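You operate a simulated robot arm through the tools that you are given. There is no shell and no other tool. Be economical: measure what you need, move in short steps, check, and stop when the job is done.

Carry out the task below with a simulated robot arm. There is one attempt and no reset: what you move stays moved.

## Task
With the beacon on, run the lift table up to the top band.
Fine: grey bar switch on for the run; then red lift button in and switch off; leave the chocks in. Where these are worked on the way, their far stop is far enough and under half their travel is too little: grey bar switch.
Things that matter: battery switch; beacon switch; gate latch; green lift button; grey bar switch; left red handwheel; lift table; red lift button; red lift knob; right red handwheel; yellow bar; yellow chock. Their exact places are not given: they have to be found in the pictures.

The check looks at the end state, three seconds after you hand in, the way a careful person would. Anything else that was tipped, shoved, dropped, spilled or broken makes it a failure.

## Robot
A 7-joint arm with a two-finger parallel gripper on a trunk, on a base that drives. Base frame: it is fixed to the floor where the robot stands at the start and does not move with it; the origin is under the middle of the robot, x ahead of it, y to its left, z up. Readings come in mm, degrees, newtons and seconds.
With the tool pointing down near the work surface it reaches from about 100 to 320 mm from the robot's upright axis, wherever it stands. Its first joint turns from -115.0 to 115.0 degrees. Places, roughly: battery switch [300, -700, 600]; beacon switch [500, -100, 900]; gate latch [300, -500, 1800]; green lift button [600, 0, 1100]; grey bar switch [600, 0, 900]; left red handwheel [200, -400, 600]; lift table [500, -1800, 1000]; red lift button [500, -100, 1200]; red lift knob [-100, -1300, 500]; right red handwheel [-1000, -2200, 600]; yellow bar [-400, -1600, 700]; yellow chock [-500, -1750, 0]. Payload 3.91 kg.
The TCP is the grasp point between the finger pads, 30 mm short of the fingertips. In the tool frame z runs along the fingers and y along their closing line. The gripper opens to 110 mm. The fingers are 20 mm wide and 10 mm thick; the gripper's body (48 by 112 mm) begins 55 mm behind the TCP.
Orientation is told as [roll, pitch, yaw] about the base's x, y, z axes, in that order, counted from this pose: with the fingers straight down and closing along the base's y, the tool's x points along the base's -x, its y along +y and its z along -z.

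## Interface
- The arm moves only by the tool apply_moves. Its argument "deltas" is a list of rows, each a list of 7 numbers: the shift along the tool's x, y, z in units of 150 mm (1.0 is 150 mm), then the turn, a rotation vector about the tool's x, y, z in units of 90 degrees (1.0 is 90 degrees), then the gripper command, from -1 (fully open) to 1 (shut), values between in proportion. In form: [[tx, ty, tz, rx, ry, rz, jaw], ...]. A call has 1 to 8 rows; each row is the pose to reach, as a shift and turn from the pose commanded when the call began, along the tool's axes at that moment. A call with a number of a shift or a turn outside -1 to 1 is refused whole. A row lasts 0.2 s, in which the tool goes at most 50 mm and 8.6 degrees; a call with a longer step from one row to the next is refused whole, and so is a gripper value outside its range. A pose out of reach is approached as far as the arm can. The call stops where the force on the tool passes 90 N (or 10 N more than at its start, if that is more) or the arm is blocked; 0.2 s more then pass. Each finger travels about 108 mm/s and halts on what it meets, pressing with about 27 N; the grip force reading is that of the motor and also rises with nothing between the fingers. The clock runs only during rows and for 0.2 s after the last one: add rows that repeat a pose to give the fingers time. It gives the time, the measured TCP pose, the force on the tool (base axes), the opening and the grip force at its end, in the units of the frame above (readings bear some noise), with the torque about the TCP (base axes, N m) and any sound that the robot's microphone picked up.
- Cameras (640 x 400 px; columns grow to the right, rows downward): "scene" is now at [-8.9, 99.7, 1695]; the picture's right is [-0.73, -0.68, 0.00], its down [-0.47, 0.50, -0.72] and it looks along [0.49, -0.53, -0.69] (base axes); focal length 272 px, centre (320, 200). "wrist" rides on the gripper at [72, 17, -103] in the tool frame; the picture's right is [-0.23, 0.97, 0.00], its down [-0.76, -0.18, -0.62] and it looks along [-0.61, -0.14, 0.78] (tool axes); focal length 222 px, centre (320, 200).
- grab_frame(camera): a new picture of that camera. It takes no simulated time.
- raise_lower(by): slides the trunk up (or, below 0, down) by that many mm; the arm and the scene camera ride with it, the base frame stays. It gives what a move gives, with no picture.
- roll_base(legs): drives the robot by 1 to 6 legs, each [ahead, turn to the left] in mm and degrees, along the robot's own axes; the way and the turn of a leg run together, so that a leg with both is an arc; at most 1500 mm and 180 degrees a leg. The arm and the cameras ride along, it lands a little off, and it stops where it bumps. It gives what a move gives.
- turn_head(pan, tilt): turns the head with the scene camera to pan (to the left, within 155 degrees either way) and tilt (down, from -29 to 69), counted from straight ahead of the robot. It gives what a move gives.
- pixel_to_xyz(camera, pixels): for up to 12 pixels [column, row] of the newest picture of that camera ("zoom" is the newest enlarged one), the place [x, y, z] in the base frame of the surface seen there, good to about 2 mm, but the place of the scene camera against the robot may be out by one fixed shift of up to 18 mm in any direction. It takes no simulated time.
- enlarge(camera, box): a new picture of the part [left, top, right, bottom] of that camera's present view, enlarged. It takes no simulated time.
- finish_job(): hands the job in; it is judged then, once.

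Go step by step. Measure first, check grasps and placings, and put right what went wrong. The budget is 80 turns and 60 pictures, counting those below and the enlarged ones. Unless the task says otherwise, let go and move clear before handing in, and close with one line.

The tools are called as a command line: name --pt "numbers of a row" for each row, then --argument value for the rest, lists and objects as JSON in quotes. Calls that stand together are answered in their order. apply_moves: Moves the arm, as the interface text tells. Its arguments: {"type":"object","properties":{"deltas":{"type":"array"}},"required":["deltas"]} The other tools are called the same way: raise_lower (by) slides the trunk up or down; roll_base (legs) drives the base; turn_head (pan, tilt) turns the head that bears the scene camera; grab_frame (camera) takes a picture; pixel_to_xyz (camera, pixels) gives the place of the surface under pixels of a picture; enlarge (camera, box) takes an enlarged picture of a part of a camera's view; finish_job () hands the job in.

At the start:

```text
t: 0.0
tcp_pos: [451.0, -132.9, 1388.4]
tool_rot: [-0.1, 0.0, -0.1]
wrist_force: [-0.2, -0.2, -0.3]
torque: [0.0, -0.04, -0.02]
gripper_width: 110.1
grip_force: 0.1
trunk travel left (down, up): [-800.0, 190.0]
robot x, y, heading: [0.8, 0.1, 0.0]
head pan, tilt: [-46.9, 43.7]
```

scene: 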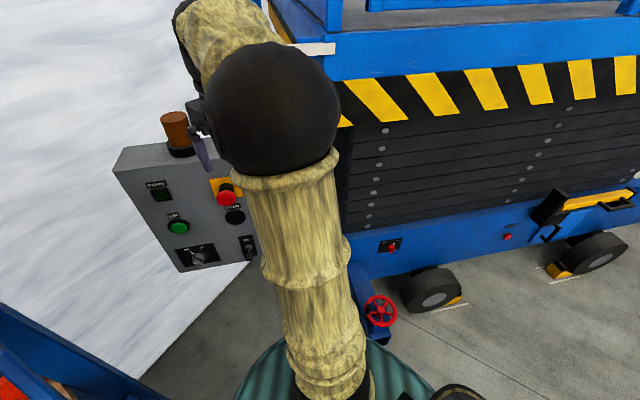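
wrist: 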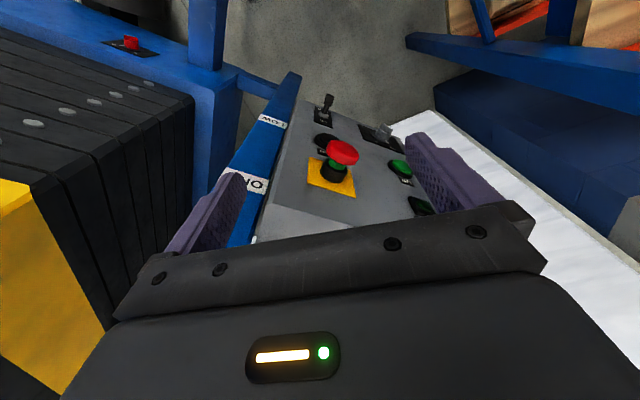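

The scene picture shows a control panel around (195,210) with labelled buttons, and a lift behind it. I'll enlarge the panel and the lift base first.

enlarge --camera "scene" --box '[110, 100, 270, 280]'

enlarge --camera "wrist" --box '[240, 80, 450, 230]'

enlarge --camera "scene" --box '[340, 170, 640, 350]'

```text
2.22 times, centred on (190, 190) of scene
```

zoom: 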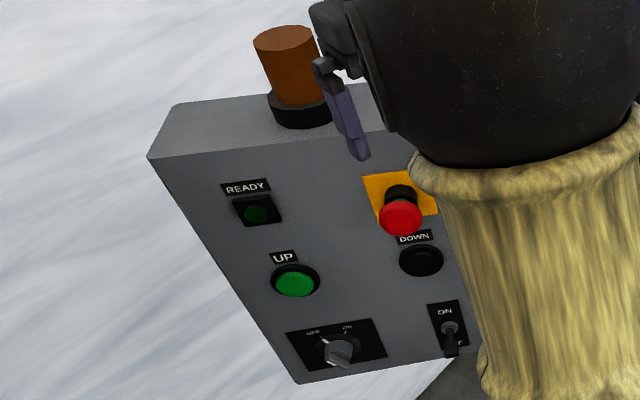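

```text
2.67 times, centred on (345, 155) of wrist
```

zoom: 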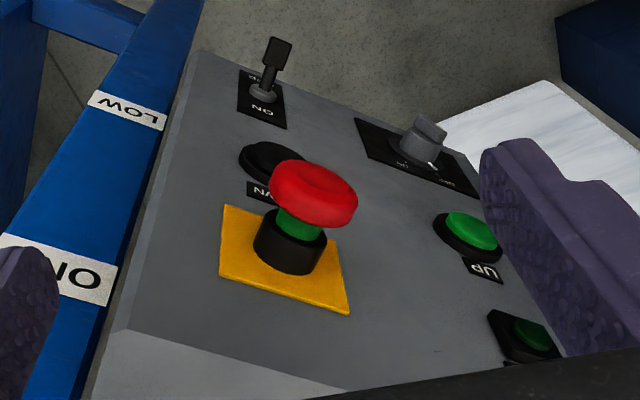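

```text
2.13 times, centred on (490, 260) of scene
```

zoom: 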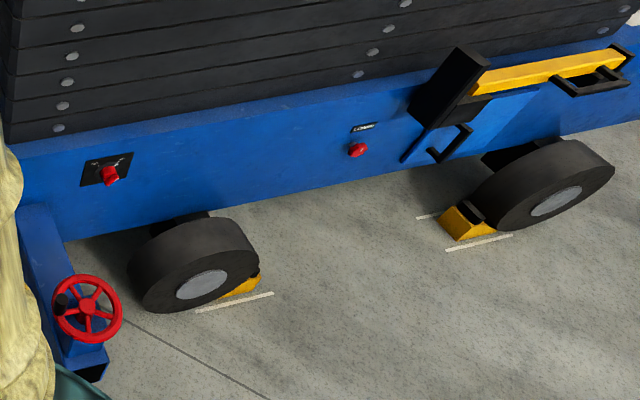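

The panel shows READY (dark), UP (green), DOWN (black), the red mushroom with a green collar (popped out), a bar selector and an ON/OFF toggle (down). I'll measure the parts and look closer at the battery switch and the lettering.

pixel_to_xyz --camera "scene" --pixels '[[179, 227], [226, 198], [235, 217], [197, 257], [248, 252], [162, 194], [390, 247], [507, 237], [380, 310], [160, 220], [210, 265], [175, 125]]'

pixel_to_xyz --camera "wrist" --pixels '[[343, 150], [400, 165], [384, 132], [326, 103], [325, 138], [418, 205], [323, 115], [382, 140], [300, 190], [345, 190], [360, 110], [266, 120]]'

enlarge --camera "scene" --box '[160, 230, 260, 280]'

enlarge --camera "scene" --box '[360, 220, 440, 270]'

```text
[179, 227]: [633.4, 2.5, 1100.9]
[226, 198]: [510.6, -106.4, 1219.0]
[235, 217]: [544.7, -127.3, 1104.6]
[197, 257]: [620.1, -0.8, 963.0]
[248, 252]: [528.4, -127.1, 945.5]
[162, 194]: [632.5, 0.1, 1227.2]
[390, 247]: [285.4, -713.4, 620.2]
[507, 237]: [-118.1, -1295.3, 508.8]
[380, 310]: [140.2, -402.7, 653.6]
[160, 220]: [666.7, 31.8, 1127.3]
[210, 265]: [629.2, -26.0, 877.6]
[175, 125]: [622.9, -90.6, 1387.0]
```

```text
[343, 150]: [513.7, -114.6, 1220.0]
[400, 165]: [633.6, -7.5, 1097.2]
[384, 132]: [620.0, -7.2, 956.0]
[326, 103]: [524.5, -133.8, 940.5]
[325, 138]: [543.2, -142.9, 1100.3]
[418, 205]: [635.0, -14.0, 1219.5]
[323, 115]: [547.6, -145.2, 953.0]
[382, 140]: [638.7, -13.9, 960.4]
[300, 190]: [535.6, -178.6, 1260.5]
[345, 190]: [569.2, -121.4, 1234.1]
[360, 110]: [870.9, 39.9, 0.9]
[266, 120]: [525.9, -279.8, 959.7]
```

```text
6.40 times, centred on (210, 255) of scene
```

zoom: 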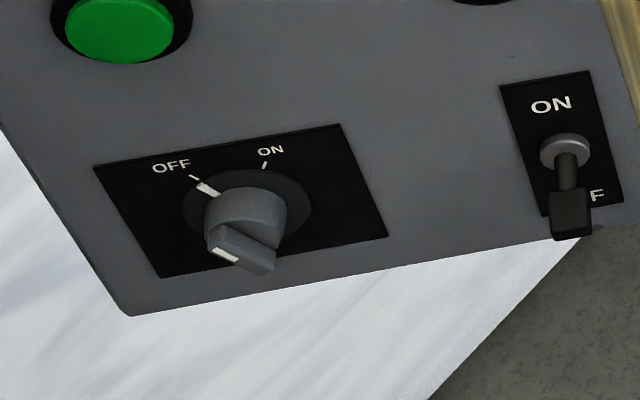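

```text
8.00 times, centred on (400, 245) of scene
```

zoom: 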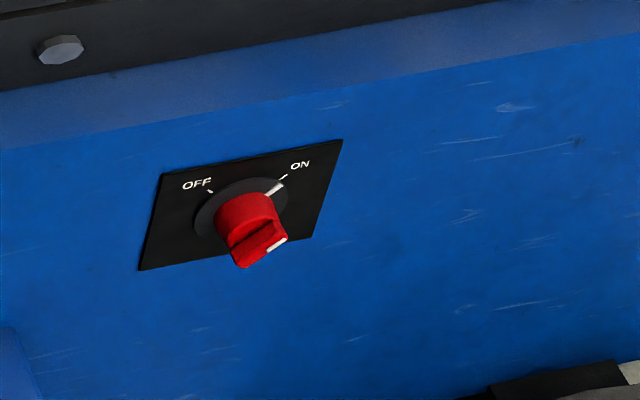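

Battery switch is at ON, the grey bar switch OFF, the beacon toggle down (OFF). Now I'll look at the gate, handwheels and the rest of the lift.

turn_head --pan -65 --tilt 5

grab_frame --camera "scene"

turn_head --pan -100 --tilt 25

grab_frame --camera "scene"

```text
t: 1.1
tcp_pos: [452.3, -132.2, 1387.5]
tool_rot: [0.0, 0.0, -0.1]
wrist_force: [0.2, -0.1, 0.4]
torque: [-0.01, 0.03, 0.01]
gripper_width: 110.0
grip_force: 0.1
trunk travel left (down, up): [-800.0, 190.0]
robot x, y, heading: [3.6, 1.1, -0.2]
head pan, tilt: [-65.0, 5.0]
```

```text
52 pictures are left
```

scene: 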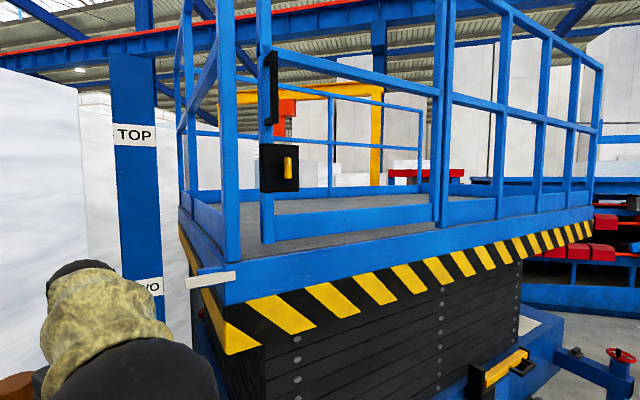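

```text
t: 2.1
tcp_pos: [451.5, -132.2, 1387.8]
tool_rot: [0.1, 0.0, 0.0]
wrist_force: [-0.3, -0.6, 0.0]
torque: [0.0, -0.03, 0.02]
gripper_width: 110.2
grip_force: 0.1
trunk travel left (down, up): [-800.0, 190.0]
robot x, y, heading: [0.6, -2.1, 0.2]
head pan, tilt: [-100.0, 25.0]
```

```text
51 pictures are left
```

scene: 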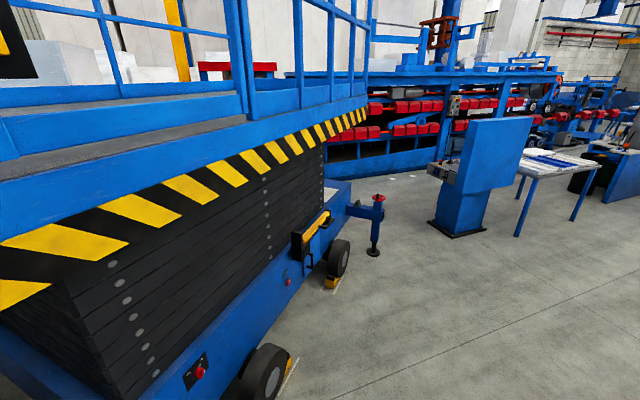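

I'll check closely whether the gate is latched and the stabiliser feet touch the floor.

enlarge --camera "scene" --box '[270, 170, 430, 300]'

turn_head --pan -60 --tilt 0

enlarge --camera "scene" --box '[180, 60, 480, 280]'

turn_head --pan -75 --tilt 60

grab_frame --camera "scene"

```text
3.08 times, centred on (350, 235) of scene
```

zoom: 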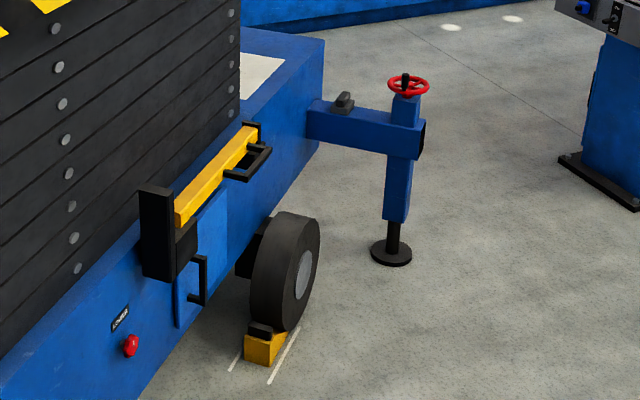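

```text
t: 3.1
tcp_pos: [452.8, -131.0, 1388.2]
tool_rot: [0.0, -0.1, 0.0]
wrist_force: [-0.4, -1.0, -0.3]
torque: [-0.01, 0.03, -0.01]
gripper_width: 110.1
grip_force: 0.0
trunk travel left (down, up): [-800.0, 190.0]
robot x, y, heading: [0.3, -0.9, -0.4]
head pan, tilt: [-60.0, 0.0]
```

```text
1.82 times, centred on (330, 170) of scene
```

zoom: 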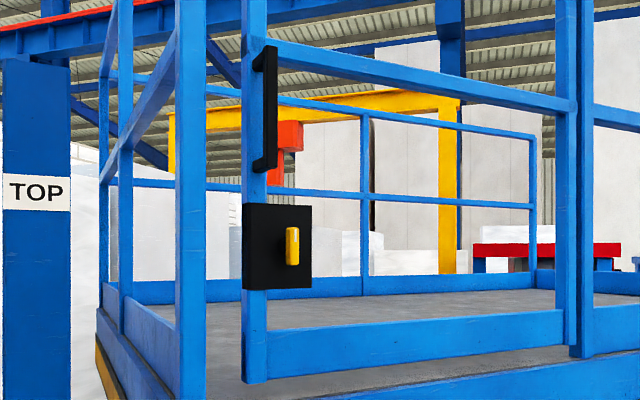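

```text
t: 4.4
tcp_pos: [451.3, -132.6, 1387.3]
tool_rot: [0.0, -0.1, 0.0]
wrist_force: [0.4, 0.4, -0.6]
torque: [-0.04, 0.0, 0.0]
gripper_width: 110.1
grip_force: 0.1
trunk travel left (down, up): [-800.0, 190.0]
robot x, y, heading: [-1.2, -0.6, -0.1]
head pan, tilt: [-75.0, 60.0]
```

```text
48 pictures are left
```

scene: 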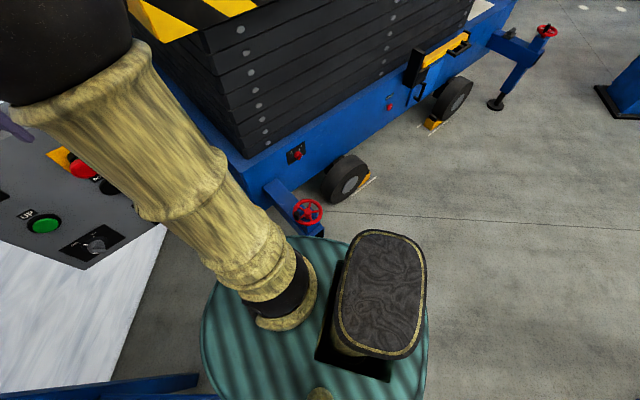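

I'll measure the gate leaf against the posts from the zoomed view, and the right foot height.

pixel_to_xyz --camera "zoom" --pixels '[[291, 245], [252, 330], [190, 250], [190, 350], [567, 250], [587, 250], [400, 340], [280, 220], [610, 330], [400, 65], [262, 110], [160, 340]]'

pixel_to_xyz --camera "scene" --pixels '[[496, 103], [490, 110], [548, 30], [307, 211], [433, 123], [367, 179], [497, 115]]'

enlarge --camera "scene" --box '[240, 150, 400, 250]'

```text
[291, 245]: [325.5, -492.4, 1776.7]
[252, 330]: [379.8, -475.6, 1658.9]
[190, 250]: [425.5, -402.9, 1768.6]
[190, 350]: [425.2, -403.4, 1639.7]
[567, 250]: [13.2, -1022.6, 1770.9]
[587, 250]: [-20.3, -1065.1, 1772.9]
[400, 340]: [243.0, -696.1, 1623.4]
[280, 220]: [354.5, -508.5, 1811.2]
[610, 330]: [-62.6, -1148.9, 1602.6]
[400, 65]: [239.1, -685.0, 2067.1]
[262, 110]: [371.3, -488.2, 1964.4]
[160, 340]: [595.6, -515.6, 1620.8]
```

```text
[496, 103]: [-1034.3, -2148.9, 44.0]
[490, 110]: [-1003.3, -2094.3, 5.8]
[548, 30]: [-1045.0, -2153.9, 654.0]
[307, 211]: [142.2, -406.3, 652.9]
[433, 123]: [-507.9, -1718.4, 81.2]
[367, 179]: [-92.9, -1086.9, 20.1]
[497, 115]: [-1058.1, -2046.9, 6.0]
```

```text
4.00 times, centred on (320, 200) of scene
```

zoom: 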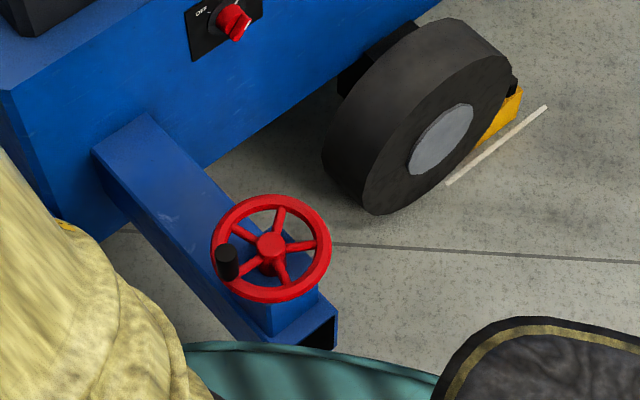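

The gate leaf is in line with its posts and the right foot stands at the floor; the READY lamp will tell about the interlocks once the switch is on. I'll turn the tool horizontal now (pitch −90, then yaw −33 to face the panel), backing off a bit.

apply_moves --pt "0.1 0 0 0 -0.09 0 -1" --pt "0.2 0 0 0 -0.18 0 -1" --pt "0.3 0 0 0 -0.27 0 -1" --pt "0.4 0 0 0 -0.36 0 -1" --pt "0.5 0 0 0 -0.45 0 -1" --pt "0.5 0 0 0 -0.54 0 -1" --pt "0.5 0 0 0 -0.63 0 -1" --pt "0.5 0 0 0 -0.72 0 -1"

```text
t: 6.2
tcp_pos: [395.4, -123.3, 1345.9]
tool_rot: [-0.1, -64.5, 0.2]
wrist_force: [0.5, 0.5, 0.5]
torque: [0.03, 0.05, 0.0]
gripper_width: 110.2
grip_force: 0.0
out of reach, approached as far as the arm can: row 6, 7, 8
trunk travel left (down, up): [-800.0, 190.0]
robot x, y, heading: [-1.5, 0.7, -0.1]
head pan, tilt: [-75.0, 60.0]
```

The last rows ran out of reach near the body; I'll finish the turn while moving forward.

apply_moves --pt "-0.06 0 0.12 0 -0.09 0 -1" --pt "-0.12 0 0.24 0 -0.18 0 -1" --pt "-0.17 0 0.36 0 -0.28 0 -1" --pt "-0.17 0 0.36 0 -0.28 0 -1"

```text
refused: row 3 steps farther than a row can; nothing moved
```

apply_moves --pt "-0.06 0 0.12 0 -0.09 0 -1" --pt "-0.12 0 0.24 0 -0.18 0 -1" --pt "-0.17 0 0.36 0 -0.27 0 -1" --pt "-0.17 0 0.36 0 -0.28 0 -1"

```text
t: 7.2
tcp_pos: [467.4, -135.0, 1356.8]
tool_rot: [-149.8, -89.9, 149.7]
wrist_force: [0.1, 1.5, 0.0]
torque: [-0.01, 0.04, 0.02]
gripper_width: 110.2
grip_force: 0.0
out of reach, approached as far as the arm can: row 1, 2, 3, 4
trunk travel left (down, up): [-800.0, 190.0]
robot x, y, heading: [-1.2, -2.8, 0.0]
head pan, tilt: [-75.0, 60.0]
```

The tool is now horizontal. The panel face lies at about 546 mm along heading −33°, with its controls 174–339 mm to the left of that line, so I'll want to drive to the left; first I look at what's there.

turn_head --pan 35 --tilt 45

grab_frame --camera "scene"

turn_head --pan -30 --tilt 60

grab_frame --camera "scene"

```text
t: 9.1
tcp_pos: [468.7, -135.4, 1356.4]
tool_rot: [-10.2, -89.9, 10.3]
wrist_force: [0.0, 0.3, 0.5]
torque: [0.03, 0.0, -0.03]
gripper_width: 109.6
grip_force: 0.2
trunk travel left (down, up): [-800.0, 190.0]
robot x, y, heading: [-1.3, 0.7, -0.0]
head pan, tilt: [35.0, 45.0]
```

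```text
46 pictures are left
```

scene: 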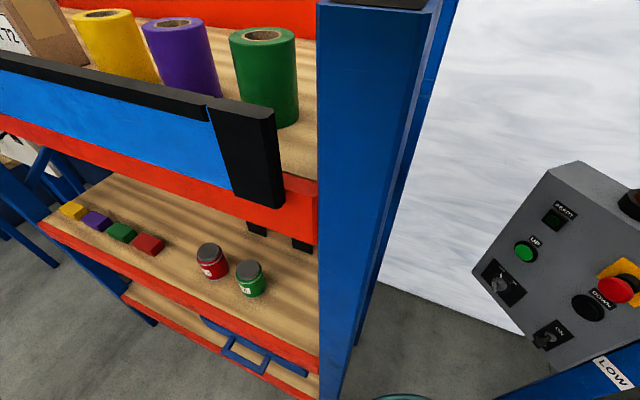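

```text
t: 10.5
tcp_pos: [469.6, -134.2, 1357.4]
tool_rot: [-11.2, -89.9, 11.3]
wrist_force: [-0.6, -0.2, 0.4]
torque: [0.0, 0.01, 0.0]
gripper_width: 109.8
grip_force: 0.0
trunk travel left (down, up): [-800.0, 190.0]
robot x, y, heading: [0.1, -1.5, 0.1]
head pan, tilt: [-30.0, 60.0]
```

```text
45 pictures are left
```

scene: 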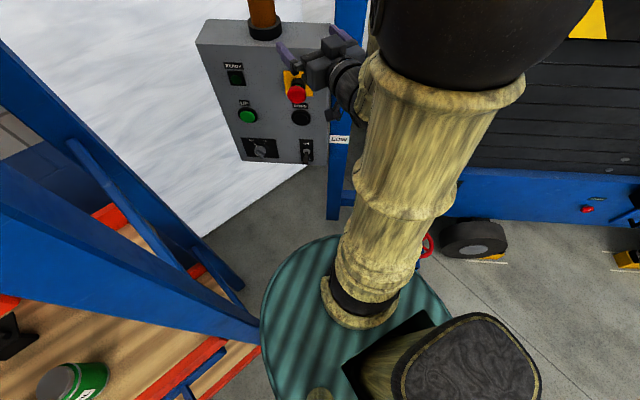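

The rack is close on the left. I'll measure its post, the mast and the base rim to know the room for driving.

pixel_to_xyz --camera "scene" --pixels '[[240, 285], [250, 325], [228, 278], [338, 212], [335, 120], [265, 300], [438, 290], [230, 230], [300, 195], [420, 258], [100, 180], [250, 345]]'

grab_frame --camera "wrist"

```text
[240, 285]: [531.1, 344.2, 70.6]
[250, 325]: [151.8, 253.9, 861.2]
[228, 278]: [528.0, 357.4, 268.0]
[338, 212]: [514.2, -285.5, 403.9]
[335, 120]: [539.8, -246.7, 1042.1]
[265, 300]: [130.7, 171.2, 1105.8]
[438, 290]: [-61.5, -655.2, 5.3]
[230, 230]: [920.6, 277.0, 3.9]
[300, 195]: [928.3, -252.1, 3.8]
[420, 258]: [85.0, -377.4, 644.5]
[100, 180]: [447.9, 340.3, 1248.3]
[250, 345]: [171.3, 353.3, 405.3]
```

```text
44 pictures are left
```

wrist: 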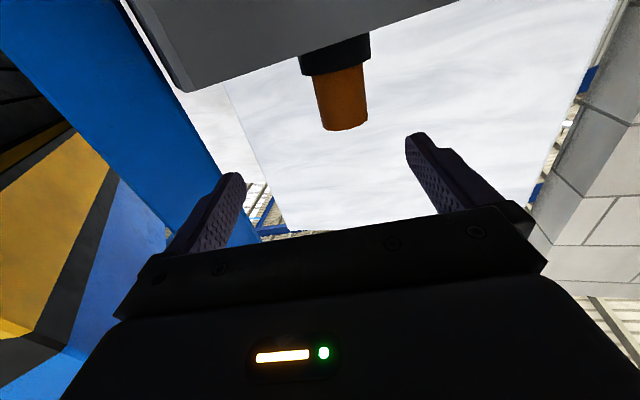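

Everything seems reachable from here (UP would be at bearing ~0°, radius ~600). I'll yaw the tool −33° to face the panel square on, shifting left and closing the fingers.

apply_moves --pt "0 0.15 0 0.09 0 0 0" --pt "0 0.3 0 0.18 0 0 0.5" --pt "0 0.45 0 0.27 0 0 1" --pt "0 0.55 0 0.36 0 0 1" --pt "0 0.55 0 0.367 0 0 1"

raise_lower --by -300

grab_frame --camera "wrist"

```text
t: 11.7
tcp_pos: [426.1, -204.1, 1394.6]
tool_rot: [-8.9, -89.1, -21.1]
wrist_force: [0.4, 0.3, 0.1]
torque: [0.01, 0.0, -0.03]
gripper_width: 0.0
grip_force: 27.0
out of reach, approached as far as the arm can: row 1, 2, 3, 4, 5
trunk travel left (down, up): [-800.0, 190.0]
robot x, y, heading: [-0.7, 0.5, 0.2]
head pan, tilt: [-30.0, 60.0]
```

```text
t: 14.7
tcp_pos: [424.2, -209.0, 1094.8]
tool_rot: [0.4, -89.1, -30.4]
wrist_force: [0.0, 0.7, 0.1]
torque: [0.03, -0.01, -0.02]
gripper_width: 0.0
grip_force: 26.7
trunk travel left (down, up): [-500.0, 490.0]
robot x, y, heading: [-2.0, -0.5, -0.0]
head pan, tilt: [-30.0, 60.0]
```

```text
43 pictures are left
```

wrist: 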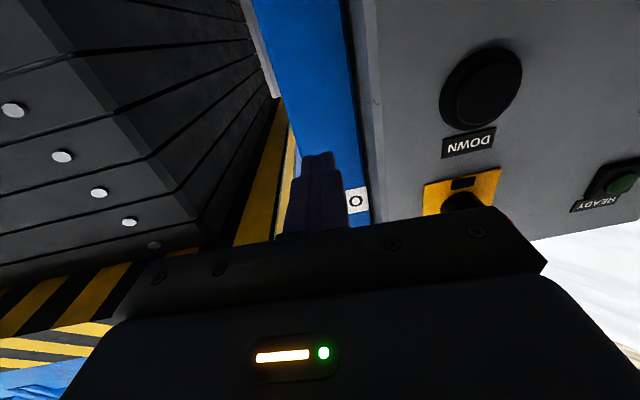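

The arm could only follow part of the shift; TCP is at (424,−209,1095), 56 mm lateral, 469 forward. I'll try sliding left along the panel in this orientation.

apply_moves --pt "0 0.2 0 0 0 0 1" --pt "0 0.4 0 0 0 0 1" --pt "0 0.6 0 0 0 0 1" --pt "0 0.8 0 0 0 0 1"

```text
t: 15.7
tcp_pos: [424.7, -207.3, 1094.2]
tool_rot: [0.4, -89.1, -30.4]
wrist_force: [-0.1, 0.4, -0.6]
torque: [-0.01, -0.02, -0.01]
gripper_width: 0.0
grip_force: 26.8
out of reach, approached as far as the arm can: row 1, 2, 3, 4
trunk travel left (down, up): [-500.0, 490.0]
robot x, y, heading: [0.9, -6.0, -0.2]
head pan, tilt: [-30.0, 60.0]
```

Stuck at a joint limit, and it drifted upward earlier, so a higher TCP relative to the trunk should help. I'll try going up relative to the trunk with the leftward slide.

apply_moves --pt "-0.3 0 0 0 0 0 1" --pt "-0.6 0 0 0 0 0 1" --pt "-0.9 0 0 0 0 0 1" --pt "-0.9 0.2 0 0 0 0 1" --pt "-0.9 0.4 0 0 0 0 1" --pt "-0.9 0.6 0 0 0 0 1"

```text
t: 17.1
tcp_pos: [490.4, -185.2, 1242.7]
tool_rot: [2.4, -88.8, -31.8]
wrist_force: [-0.3, 0.3, -0.1]
torque: [0.01, -0.02, -0.01]
gripper_width: 0.0
grip_force: 26.7
out of reach, approached as far as the arm can: row 2, 3, 4, 5, 6
trunk travel left (down, up): [-500.0, 490.0]
robot x, y, heading: [-1.0, 1.2, 0.1]
head pan, tilt: [-30.0, 60.0]
```

That pushed outward to forward 512, so the tip is just beside the panel edge. I need to see the arm's shape before going on.

turn_head --pan -30 --tilt 40

grab_frame --camera "scene"

```text
t: 17.9
tcp_pos: [489.8, -183.9, 1243.1]
tool_rot: [0.9, -88.8, -30.2]
wrist_force: [0.6, -0.1, 0.2]
torque: [0.0, 0.02, -0.03]
gripper_width: 0.1
grip_force: 26.7
trunk travel left (down, up): [-500.0, 490.0]
robot x, y, heading: [-0.3, 0.3, -0.1]
head pan, tilt: [-30.0, 40.0]
```

```text
42 pictures are left
```

scene: 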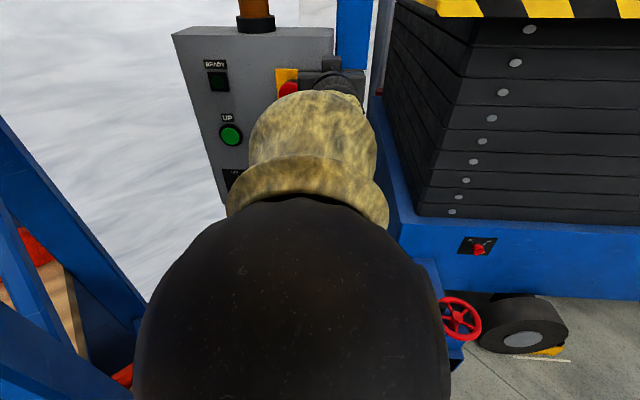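

The elbow is high with the forearm folded; I'd gain reach by backing the base off. I'll measure the rack on the left first.

turn_head --pan 60 --tilt 55

grab_frame --camera "scene"

pixel_to_xyz --camera "scene" --pixels '[[320, 380], [250, 350], [200, 300], [100, 200], [400, 300], [450, 300], [480, 350], [320, 300], [400, 390], [20, 150], [450, 200], [250, 250]]'

```text
t: 19.6
tcp_pos: [490.0, -185.6, 1242.9]
tool_rot: [0.7, -88.8, -30.1]
wrist_force: [-1.2, 0.9, 0.1]
torque: [0.0, -0.02, 0.02]
gripper_width: 0.0
grip_force: 26.6
trunk travel left (down, up): [-500.0, 490.0]
robot x, y, heading: [0.2, 1.5, -0.0]
head pan, tilt: [60.0, 55.0]
```

```text
41 pictures are left
```

scene: 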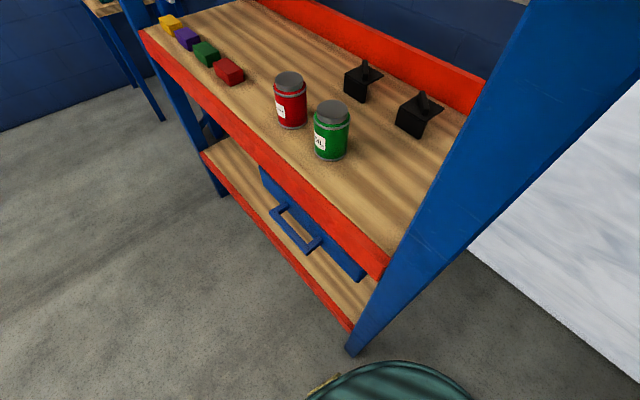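

```text
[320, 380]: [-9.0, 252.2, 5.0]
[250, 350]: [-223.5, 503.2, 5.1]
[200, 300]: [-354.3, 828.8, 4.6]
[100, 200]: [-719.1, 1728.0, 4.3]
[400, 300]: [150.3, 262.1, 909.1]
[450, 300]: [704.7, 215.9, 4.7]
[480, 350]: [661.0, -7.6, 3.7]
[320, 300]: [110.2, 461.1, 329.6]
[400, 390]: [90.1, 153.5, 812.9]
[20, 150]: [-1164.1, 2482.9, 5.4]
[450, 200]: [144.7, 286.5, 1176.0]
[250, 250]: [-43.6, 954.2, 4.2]
```

The rack runs away to the back-left from (150,262), so behind me is free. I'll do an S-manoeuvre to about (−50,100) heading −16°, gaining reach room.

roll_base --legs '[[-200, 0], [0, -60], [-200, 0], [0, 44], [260, 0]]'

```text
t: 31.1
tcp_pos: [373.0, -206.3, 1242.8]
tool_rot: [7.7, -89.0, -52.5]
wrist_force: [-0.9, 0.0, -0.6]
torque: [0.02, -0.02, 0.0]
gripper_width: 0.0
grip_force: 27.1
trunk travel left (down, up): [-500.0, 490.0]
robot x, y, heading: [-42.3, 101.3, -15.7]
head pan, tilt: [60.0, 55.0]
```

Base landed at (−42,101), −15.7°. The tool's heading is −45°; I'll yaw it 12° left and move left along the panel towards the toggle's front.

apply_moves --pt "0.15 0.2 0 -0.06 0 0 1" --pt "0.3 0.4 -0.05 -0.13 0 0 1" --pt "0.45 0.6 -0.1 -0.13 0 0 1" --pt "0.6 0.8 -0.1 -0.13 0 0 1" --pt "0.7 0.95 -0.1 -0.13 0 0 1"

turn_head --pan -20 --tilt 40

grab_frame --camera "scene"

grab_frame --camera "wrist"

```text
t: 32.3
tcp_pos: [437.1, -146.5, 1165.3]
tool_rot: [13.0, -88.6, -45.4]
wrist_force: [-0.6, -1.2, 0.5]
torque: [0.02, 0.03, 0.03]
gripper_width: 0.1
grip_force: 27.2
out of reach, approached as far as the arm can: row 3, 4, 5
trunk travel left (down, up): [-500.0, 490.0]
robot x, y, heading: [-44.2, 99.8, -15.5]
head pan, tilt: [60.0, 55.0]
```

```text
t: 33.8
tcp_pos: [434.5, -141.7, 1167.5]
tool_rot: [7.3, -88.9, -39.9]
wrist_force: [-0.5, -0.2, 0.1]
torque: [0.02, 0.0, -0.01]
gripper_width: 0.0
grip_force: 27.3
trunk travel left (down, up): [-500.0, 490.0]
robot x, y, heading: [-44.3, 104.8, -16.0]
head pan, tilt: [-20.0, 40.0]
```

```text
40 pictures are left
```

scene: 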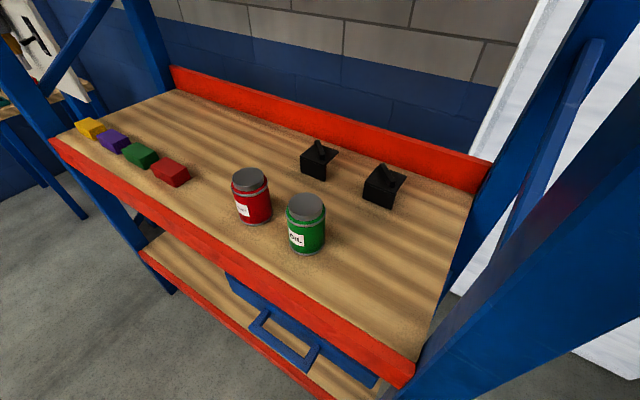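

```text
39 pictures are left
```

wrist: 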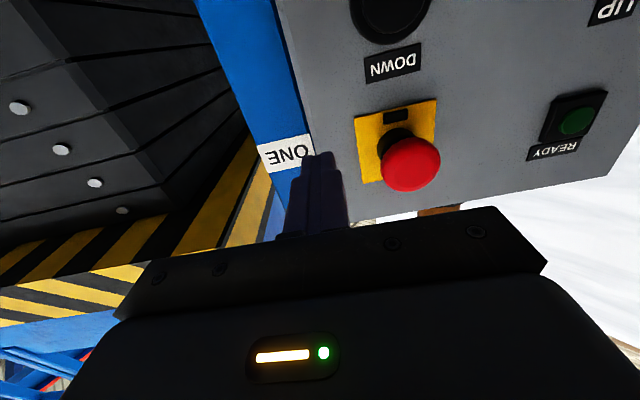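

The last scene frame was still of the rack. I'll check whether pure leftward motion works at this relative height (going down was what the arm refused).

apply_moves --pt "-0.1 0.1 0 0 0 0 1" --pt "-0.1 0.2 0 0 0 0 1" --pt "-0.1 0.3 0 0 0 0 1" --pt "-0.1 0.4 0 0 0 0 1"

grab_frame --camera "scene"

```text
t: 34.8
tcp_pos: [456.8, -128.9, 1202.3]
tool_rot: [7.4, -88.7, -39.4]
wrist_force: [-1.1, -0.4, 0.3]
torque: [0.05, 0.01, -0.01]
gripper_width: 0.0
grip_force: 26.9
out of reach, approached as far as the arm can: row 1, 2, 3, 4
trunk travel left (down, up): [-500.0, 490.0]
robot x, y, heading: [-44.9, 104.6, -15.7]
head pan, tilt: [-20.0, 40.0]
```

```text
38 pictures are left
```

scene: 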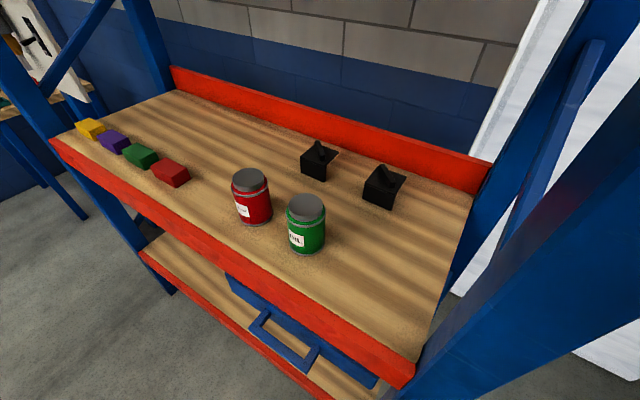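

Motion again slid along some limit. I need to look at the arm posture; turning the head again.

turn_head --pan -10 --tilt 30

grab_frame --camera "scene"

```text
t: 35.5
tcp_pos: [457.9, -127.7, 1202.6]
tool_rot: [6.6, -88.7, -38.6]
wrist_force: [0.4, -0.2, -0.2]
torque: [0.02, -0.02, 0.0]
gripper_width: 0.5
grip_force: 27.3
trunk travel left (down, up): [-500.0, 490.0]
robot x, y, heading: [-44.6, 104.3, -15.6]
head pan, tilt: [-10.0, 30.0]
```

```text
37 pictures are left
```

scene: 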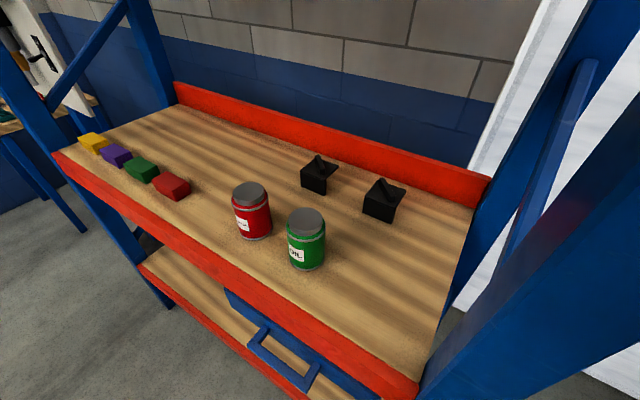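

The view did not turn with the head, so the arm's elbow is evidently against the head mast (which sits on the robot's left). I need the work on the robot's right side: I'll swing the arm right in place, then turn the base left.

apply_moves --pt "0 -0.321 0.026 0.0556 0 0 1" --pt "0 -0.643 0.024 0.111 0 0 1" --pt "0 -0.963 -0.006 0.1667 0 0 1"

apply_moves --pt "0 -0.321 0.026 0.0556 0 0 1" --pt "0 -0.643 0.024 0.111 0 0 1" --pt "0 -0.963 -0.006 0.1667 0 0 1"

apply_moves --pt "0 -0.321 0.026 0.0556 0 0 1" --pt "0 -0.643 0.024 0.111 0 0 1" --pt "0 -0.963 -0.006 0.1667 0 0 1"

turn_head --pan -40 --tilt 40

grab_frame --camera "scene"

```text
t: 36.3
tcp_pos: [375.0, -244.5, 1203.5]
tool_rot: [-3.2, -89.3, -45.0]
wrist_force: [0.2, 0.2, 0.2]
torque: [-0.01, 0.0, 0.04]
gripper_width: 0.3
grip_force: 27.1
out of reach, approached as far as the arm can: row 1
trunk travel left (down, up): [-500.0, 490.0]
robot x, y, heading: [-43.5, 102.0, -15.5]
head pan, tilt: [-10.0, 30.0]
```

```text
t: 37.1
tcp_pos: [261.8, -332.6, 1205.2]
tool_rot: [-16.1, -89.2, -47.1]
wrist_force: [-0.4, -0.3, 0.7]
torque: [0.0, -0.01, 0.01]
gripper_width: 0.1
grip_force: 27.3
out of reach, approached as far as the arm can: row 2, 3
trunk travel left (down, up): [-500.0, 490.0]
robot x, y, heading: [-45.4, 101.3, -15.8]
head pan, tilt: [-10.0, 30.0]
```

```text
t: 37.9
tcp_pos: [117.8, -387.2, 1214.6]
tool_rot: [-27.0, -89.1, -51.1]
wrist_force: [-0.4, 0.4, -1.0]
torque: [-0.01, 0.01, -0.02]
gripper_width: 0.0
grip_force: 26.4
out of reach, approached as far as the arm can: row 1, 2, 3
trunk travel left (down, up): [-500.0, 490.0]
robot x, y, heading: [-47.6, 102.9, -15.4]
head pan, tilt: [-10.0, 30.0]
```

```text
t: 38.9
tcp_pos: [119.4, -386.1, 1214.5]
tool_rot: [-26.1, -89.2, -51.8]
wrist_force: [-0.5, -0.1, -0.8]
torque: [-0.01, 0.0, -0.01]
gripper_width: 0.0
grip_force: 26.9
trunk travel left (down, up): [-500.0, 490.0]
robot x, y, heading: [-44.1, 103.8, -15.6]
head pan, tilt: [-40.0, 40.0]
```

```text
36 pictures are left
```

scene: 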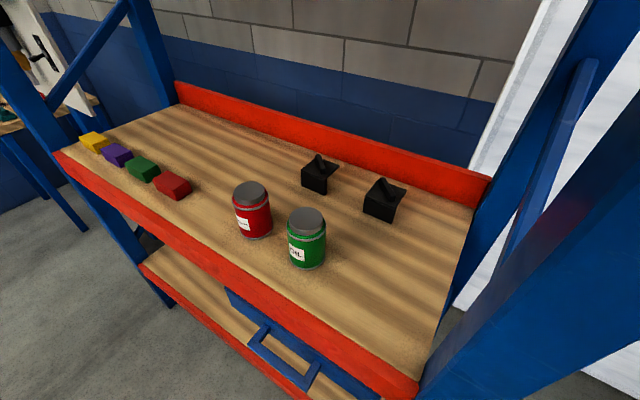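

The picture still shows the same view despite pan −40. I'll test whether the head responds at all.

turn_head --pan 0 --tilt 0

grab_frame --camera "scene"

pixel_to_xyz --camera "scene" --pixels '[[320, 200], [250, 220], [600, 100], [100, 300]]'

```text
t: 39.9
tcp_pos: [118.6, -384.9, 1214.5]
tool_rot: [-27.4, -89.2, -50.6]
wrist_force: [0.0, -0.3, -0.1]
torque: [-0.05, -0.03, 0.02]
gripper_width: 0.0
grip_force: 27.2
trunk travel left (down, up): [-500.0, 490.0]
robot x, y, heading: [-43.7, 104.6, -15.7]
head pan, tilt: [0.0, 0.0]
```

```text
35 pictures are left
```

scene: 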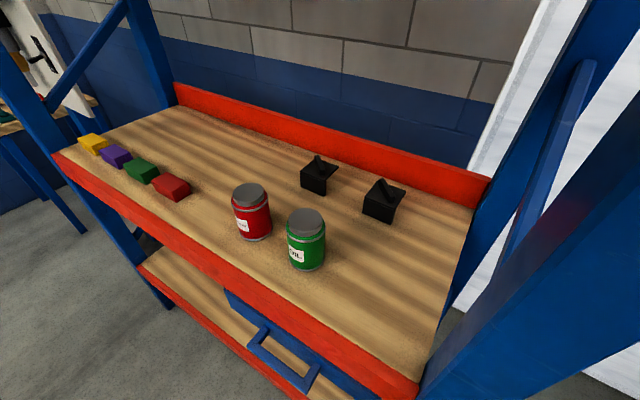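

```text
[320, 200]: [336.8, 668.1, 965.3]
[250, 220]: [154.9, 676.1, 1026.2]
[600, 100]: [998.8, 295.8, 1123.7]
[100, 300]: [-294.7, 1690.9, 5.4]
```

The scene view doesn't follow the head any more. I'll turn the base so the arm points to free floor (also testing the scene camera), and explore the arm's limits there safely.

roll_base --legs '[[0, -55]]'

grab_frame --camera "scene"

```text
t: 40.8
tcp_pos: [112.3, -387.7, 1215.5]
tool_rot: [-21.8, -89.1, -56.8]
wrist_force: [0.8, -0.2, -0.2]
torque: [-0.02, -0.02, -0.02]
gripper_width: 0.2
grip_force: 27.3
trunk travel left (down, up): [-500.0, 490.0]
robot x, y, heading: [-46.4, 104.0, -15.9]
head pan, tilt: [0.0, 0.0]
stopped in leg 1: the robot was blocked; the commanded pose is now the measured one
```

```text
34 pictures are left
```

scene: 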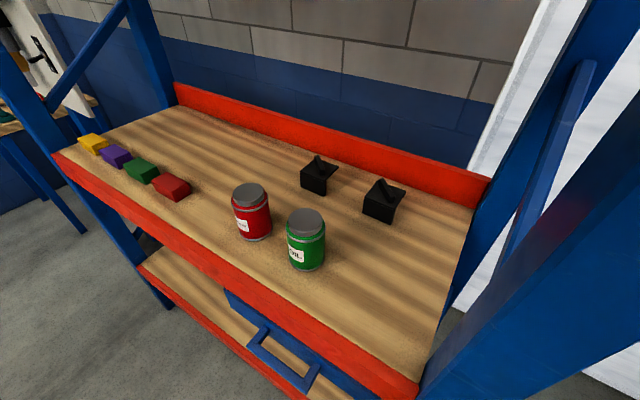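

The base is blocked as well, so something of the robot (elbow or head) is likely against the rack post. I'll measure the blue post in this view.

pixel_to_xyz --camera "scene" --pixels '[[460, 380], [560, 330], [630, 200], [630, 130], [480, 300], [580, 120], [620, 390], [520, 260], [550, 20]]'

grab_frame --camera "wrist"

```text
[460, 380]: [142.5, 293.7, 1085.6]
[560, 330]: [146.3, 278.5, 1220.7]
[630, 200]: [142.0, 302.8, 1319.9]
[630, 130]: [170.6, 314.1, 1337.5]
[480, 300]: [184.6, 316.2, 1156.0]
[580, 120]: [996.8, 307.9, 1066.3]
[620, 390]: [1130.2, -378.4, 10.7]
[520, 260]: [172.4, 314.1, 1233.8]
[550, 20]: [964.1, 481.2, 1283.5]
```

```text
33 pictures are left
```

wrist: 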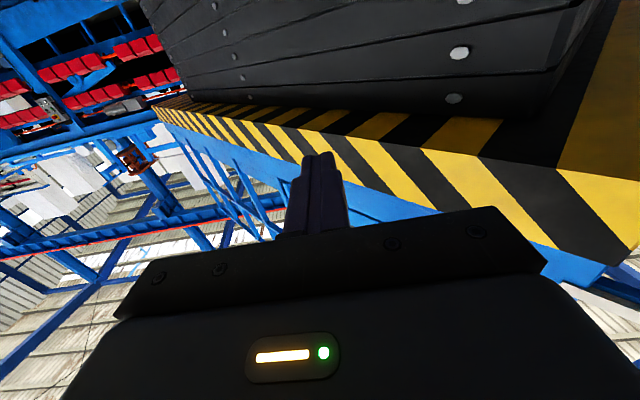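

Nothing of the rack touches; more likely the elbow presses against the head. I'll extend the arm outward a little to pull the elbow off the head and then see whether the head moves.

apply_moves --pt "0 0 0.2 0 0.05 0 1" --pt "0 0 0.4 0 0.1 0 1" --pt "0 0 0.6 0 0.15 0 1"

turn_head --pan -40 --tilt 40

grab_frame --camera "scene"

```text
t: 41.8
tcp_pos: [6.9, -489.9, 1213.4]
tool_rot: [0.3, -75.5, -90.8]
wrist_force: [0.1, 0.1, 0.3]
torque: [0.0, -0.02, -0.01]
gripper_width: 0.0
grip_force: 26.7
out of reach, approached as far as the arm can: row 1, 2
trunk travel left (down, up): [-500.0, 490.0]
robot x, y, heading: [-46.0, 101.7, -15.8]
head pan, tilt: [0.0, 0.0]
stopped in row 3: the arm was blocked; the commanded pose is now the measured one
```

```text
t: 42.9
tcp_pos: [6.7, -491.4, 1214.3]
tool_rot: [0.4, -75.4, -90.7]
wrist_force: [0.0, -0.3, -0.1]
torque: [-0.01, -0.02, 0.0]
gripper_width: 0.0
grip_force: 27.2
trunk travel left (down, up): [-500.0, 490.0]
robot x, y, heading: [-42.2, 103.3, -16.0]
head pan, tilt: [-40.0, 40.0]
```

```text
32 pictures are left
```

scene: 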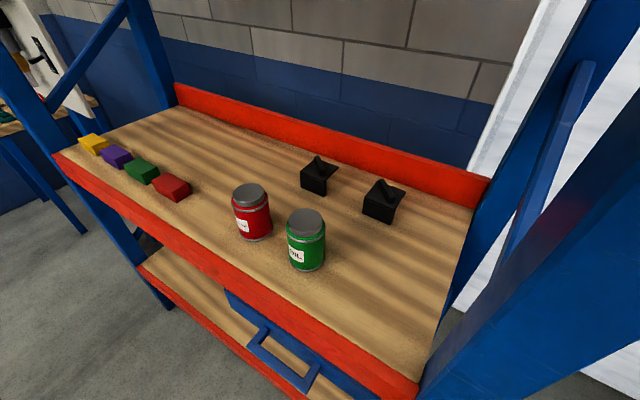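

The arm was blocked with no tool force, i.e. the elbow is against the head (it was very near the camera in the t=17.9 picture). Folding in is what pushes it there; I'll stretch the tool outward (away from the robot) to free it.

apply_moves --pt "0 0.1 0.15 0 0 0 1" --pt "0 0.2 0.3 0 0 0 1" --pt "0 0.3 0.45 0 0 0 1" --pt "0 0.4 0.6 0 0 0 1"

turn_head --pan -60 --tilt 50

grab_frame --camera "scene"

```text
t: 43.9
tcp_pos: [67.1, -579.3, 1188.8]
tool_rot: [0.4, -75.5, -90.9]
wrist_force: [0.2, 0.0, -1.0]
torque: [-0.03, 0.0, -0.01]
gripper_width: 0.0
grip_force: 26.4
trunk travel left (down, up): [-500.0, 490.0]
robot x, y, heading: [-42.4, 105.3, -16.1]
head pan, tilt: [-40.0, 40.0]
```

```text
t: 44.7
tcp_pos: [65.5, -579.2, 1189.1]
tool_rot: [0.6, -75.4, -91.1]
wrist_force: [-0.5, 0.1, -0.1]
torque: [0.0, 0.0, -0.01]
gripper_width: 0.2
grip_force: 26.8
trunk travel left (down, up): [-500.0, 490.0]
robot x, y, heading: [-46.7, 103.8, -15.7]
head pan, tilt: [-60.0, 50.0]
```

```text
31 pictures are left
```

scene: 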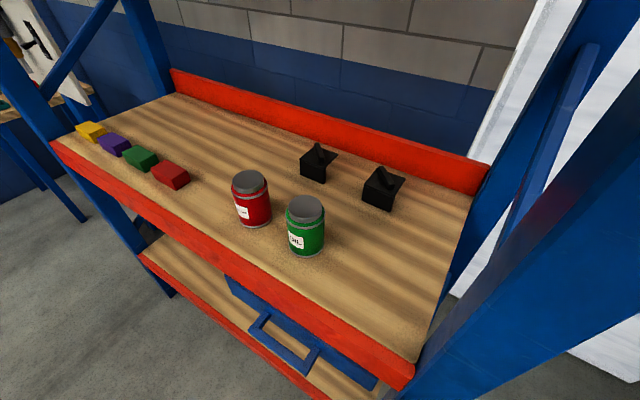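

The stretched arm (radius 690) followed exactly. The head view is still fixed; I'll try the base turn again.

roll_base --legs '[[0, -20]]'

grab_frame --camera "scene"

```text
t: 45.5
tcp_pos: [62.6, -580.8, 1189.1]
tool_rot: [0.6, -75.4, -91.2]
wrist_force: [-0.5, 0.0, -0.3]
torque: [-0.01, -0.01, -0.01]
gripper_width: 0.1
grip_force: 26.8
trunk travel left (down, up): [-500.0, 490.0]
robot x, y, heading: [-47.1, 106.6, -15.7]
head pan, tilt: [-60.0, 50.0]
stopped in leg 1: the robot was blocked; the commanded pose is now the measured one
```

```text
30 pictures are left
```

scene: 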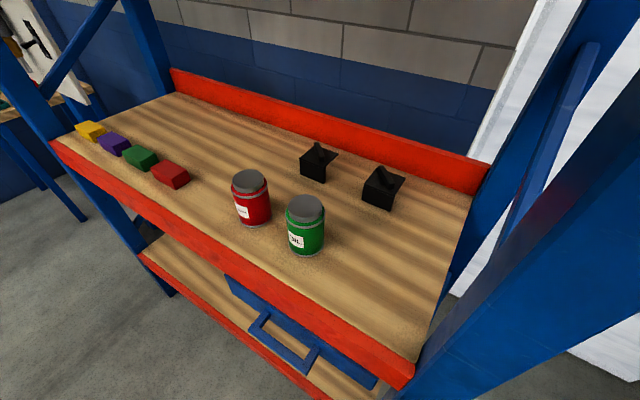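

Still blocked turning right. I'll try backing straight away from the rack.

roll_base --legs '[[-120, 0]]'

grab_frame --camera "scene"

```text
t: 46.8
tcp_pos: [-43.6, -552.3, 1186.2]
tool_rot: [-1.3, -75.2, -89.6]
wrist_force: [-0.3, 0.2, -0.5]
torque: [-0.01, -0.01, 0.01]
gripper_width: 0.1
grip_force: 26.9
trunk travel left (down, up): [-500.0, 490.0]
robot x, y, heading: [-156.6, 139.7, -16.0]
head pan, tilt: [-60.0, 50.0]
```

```text
29 pictures are left
```

scene: 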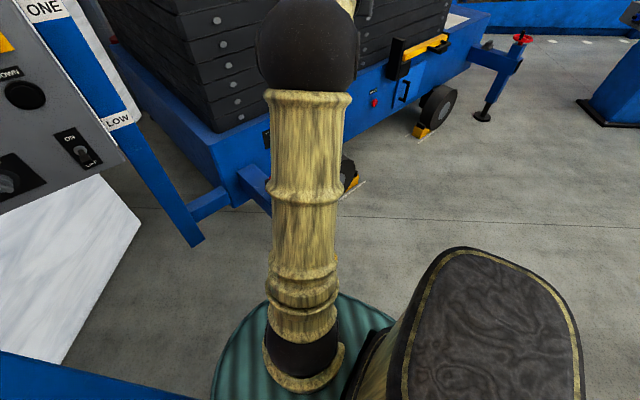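

Backing off freed the head, so the head was against the rack. Now I'll go to about (−98,88), heading −10°, farther from the rack, and work with the arm stretched.

roll_base --legs '[[0, -25], [79, 0], [0, 31]]'

turn_head --pan -15 --tilt 40

grab_frame --camera "scene"

```text
t: 51.8
tcp_pos: [82.9, -591.1, 1183.8]
tool_rot: [-1.3, -75.2, -83.9]
wrist_force: [0.3, -0.1, -0.6]
torque: [0.02, -0.01, -0.04]
gripper_width: 0.1
grip_force: 26.7
trunk travel left (down, up): [-500.0, 490.0]
robot x, y, heading: [-101.2, 81.6, -10.4]
head pan, tilt: [-60.0, 50.0]
```

```text
t: 52.9
tcp_pos: [82.6, -590.3, 1183.9]
tool_rot: [-1.3, -75.1, -83.9]
wrist_force: [0.1, 0.8, 0.2]
torque: [-0.01, 0.02, -0.02]
gripper_width: 0.0
grip_force: 26.8
trunk travel left (down, up): [-500.0, 490.0]
robot x, y, heading: [-97.5, 82.0, -10.2]
head pan, tilt: [-15.0, 40.0]
```

```text
28 pictures are left
```

scene: 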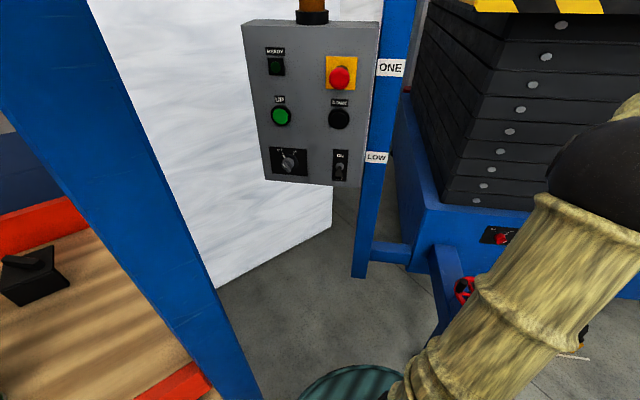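

Now the panel is in clear view (UP (281,116), toggle (340,170), selector (289,160), e-stop (340,77)). I'll swing the arm leftward along the panel line, re-levelling the tool.

apply_moves --pt "0.066 0.2 -0.245 0 -0.056 0 1" --pt "0.13 0.4 -0.49 0 -0.11 0 1" --pt "0.197 0.595 -0.734 0 -0.163 0 1"

apply_moves --pt "0 0.2 -0.235 -0.09 0 0 1" --pt "0 0.4 -0.47 -0.18 0 0 1" --pt "0 0.6 -0.7 -0.27 0 0 1"

```text
t: 53.7
tcp_pos: [162.0, -468.8, 1185.5]
tool_rot: [-86.1, -89.7, 0.8]
wrist_force: [-0.3, 0.2, -0.8]
torque: [0.02, 0.01, 0.04]
gripper_width: 0.1
grip_force: 26.6
trunk travel left (down, up): [-500.0, 490.0]
robot x, y, heading: [-100.7, 84.1, -10.4]
head pan, tilt: [-15.0, 40.0]
```

```text
t: 54.5
tcp_pos: [241.4, -356.5, 1183.3]
tool_rot: [-32.9, -89.6, -27.9]
wrist_force: [0.7, -0.5, 0.1]
torque: [-0.04, -0.02, -0.01]
gripper_width: 0.0
grip_force: 26.7
trunk travel left (down, up): [-500.0, 490.0]
robot x, y, heading: [-98.6, 81.3, -10.3]
head pan, tilt: [-15.0, 40.0]
```

Following exactly now. Continuing leftward.

apply_moves --pt "0 0.29 -0.1 -0.09 0 0 1" --pt "0 0.58 -0.2 -0.18 0 0 1" --pt "0 0.87 -0.3 -0.27 0 0 1"

apply_moves --pt "0 0.31 0 -0.044 0 0 1" --pt "0 0.62 0 -0.044 0 0 1" --pt "0 0.93 0 -0.044 0 0 1"

```text
t: 55.3
tcp_pos: [336.9, -255.3, 1183.4]
tool_rot: [-15.2, -89.5, -21.2]
wrist_force: [0.4, 0.1, -0.7]
torque: [0.0, 0.0, 0.02]
gripper_width: 0.2
grip_force: 27.1
trunk travel left (down, up): [-500.0, 490.0]
robot x, y, heading: [-99.3, 83.8, -10.5]
head pan, tilt: [-15.0, 40.0]
```

```text
t: 56.1
tcp_pos: [417.6, -141.7, 1182.6]
tool_rot: [-13.5, -89.7, -19.1]
wrist_force: [-0.3, -0.4, -0.3]
torque: [0.01, 0.01, 0.01]
gripper_width: 0.0
grip_force: 27.3
trunk travel left (down, up): [-500.0, 490.0]
robot x, y, heading: [-99.1, 83.5, -10.5]
head pan, tilt: [-15.0, 40.0]
```

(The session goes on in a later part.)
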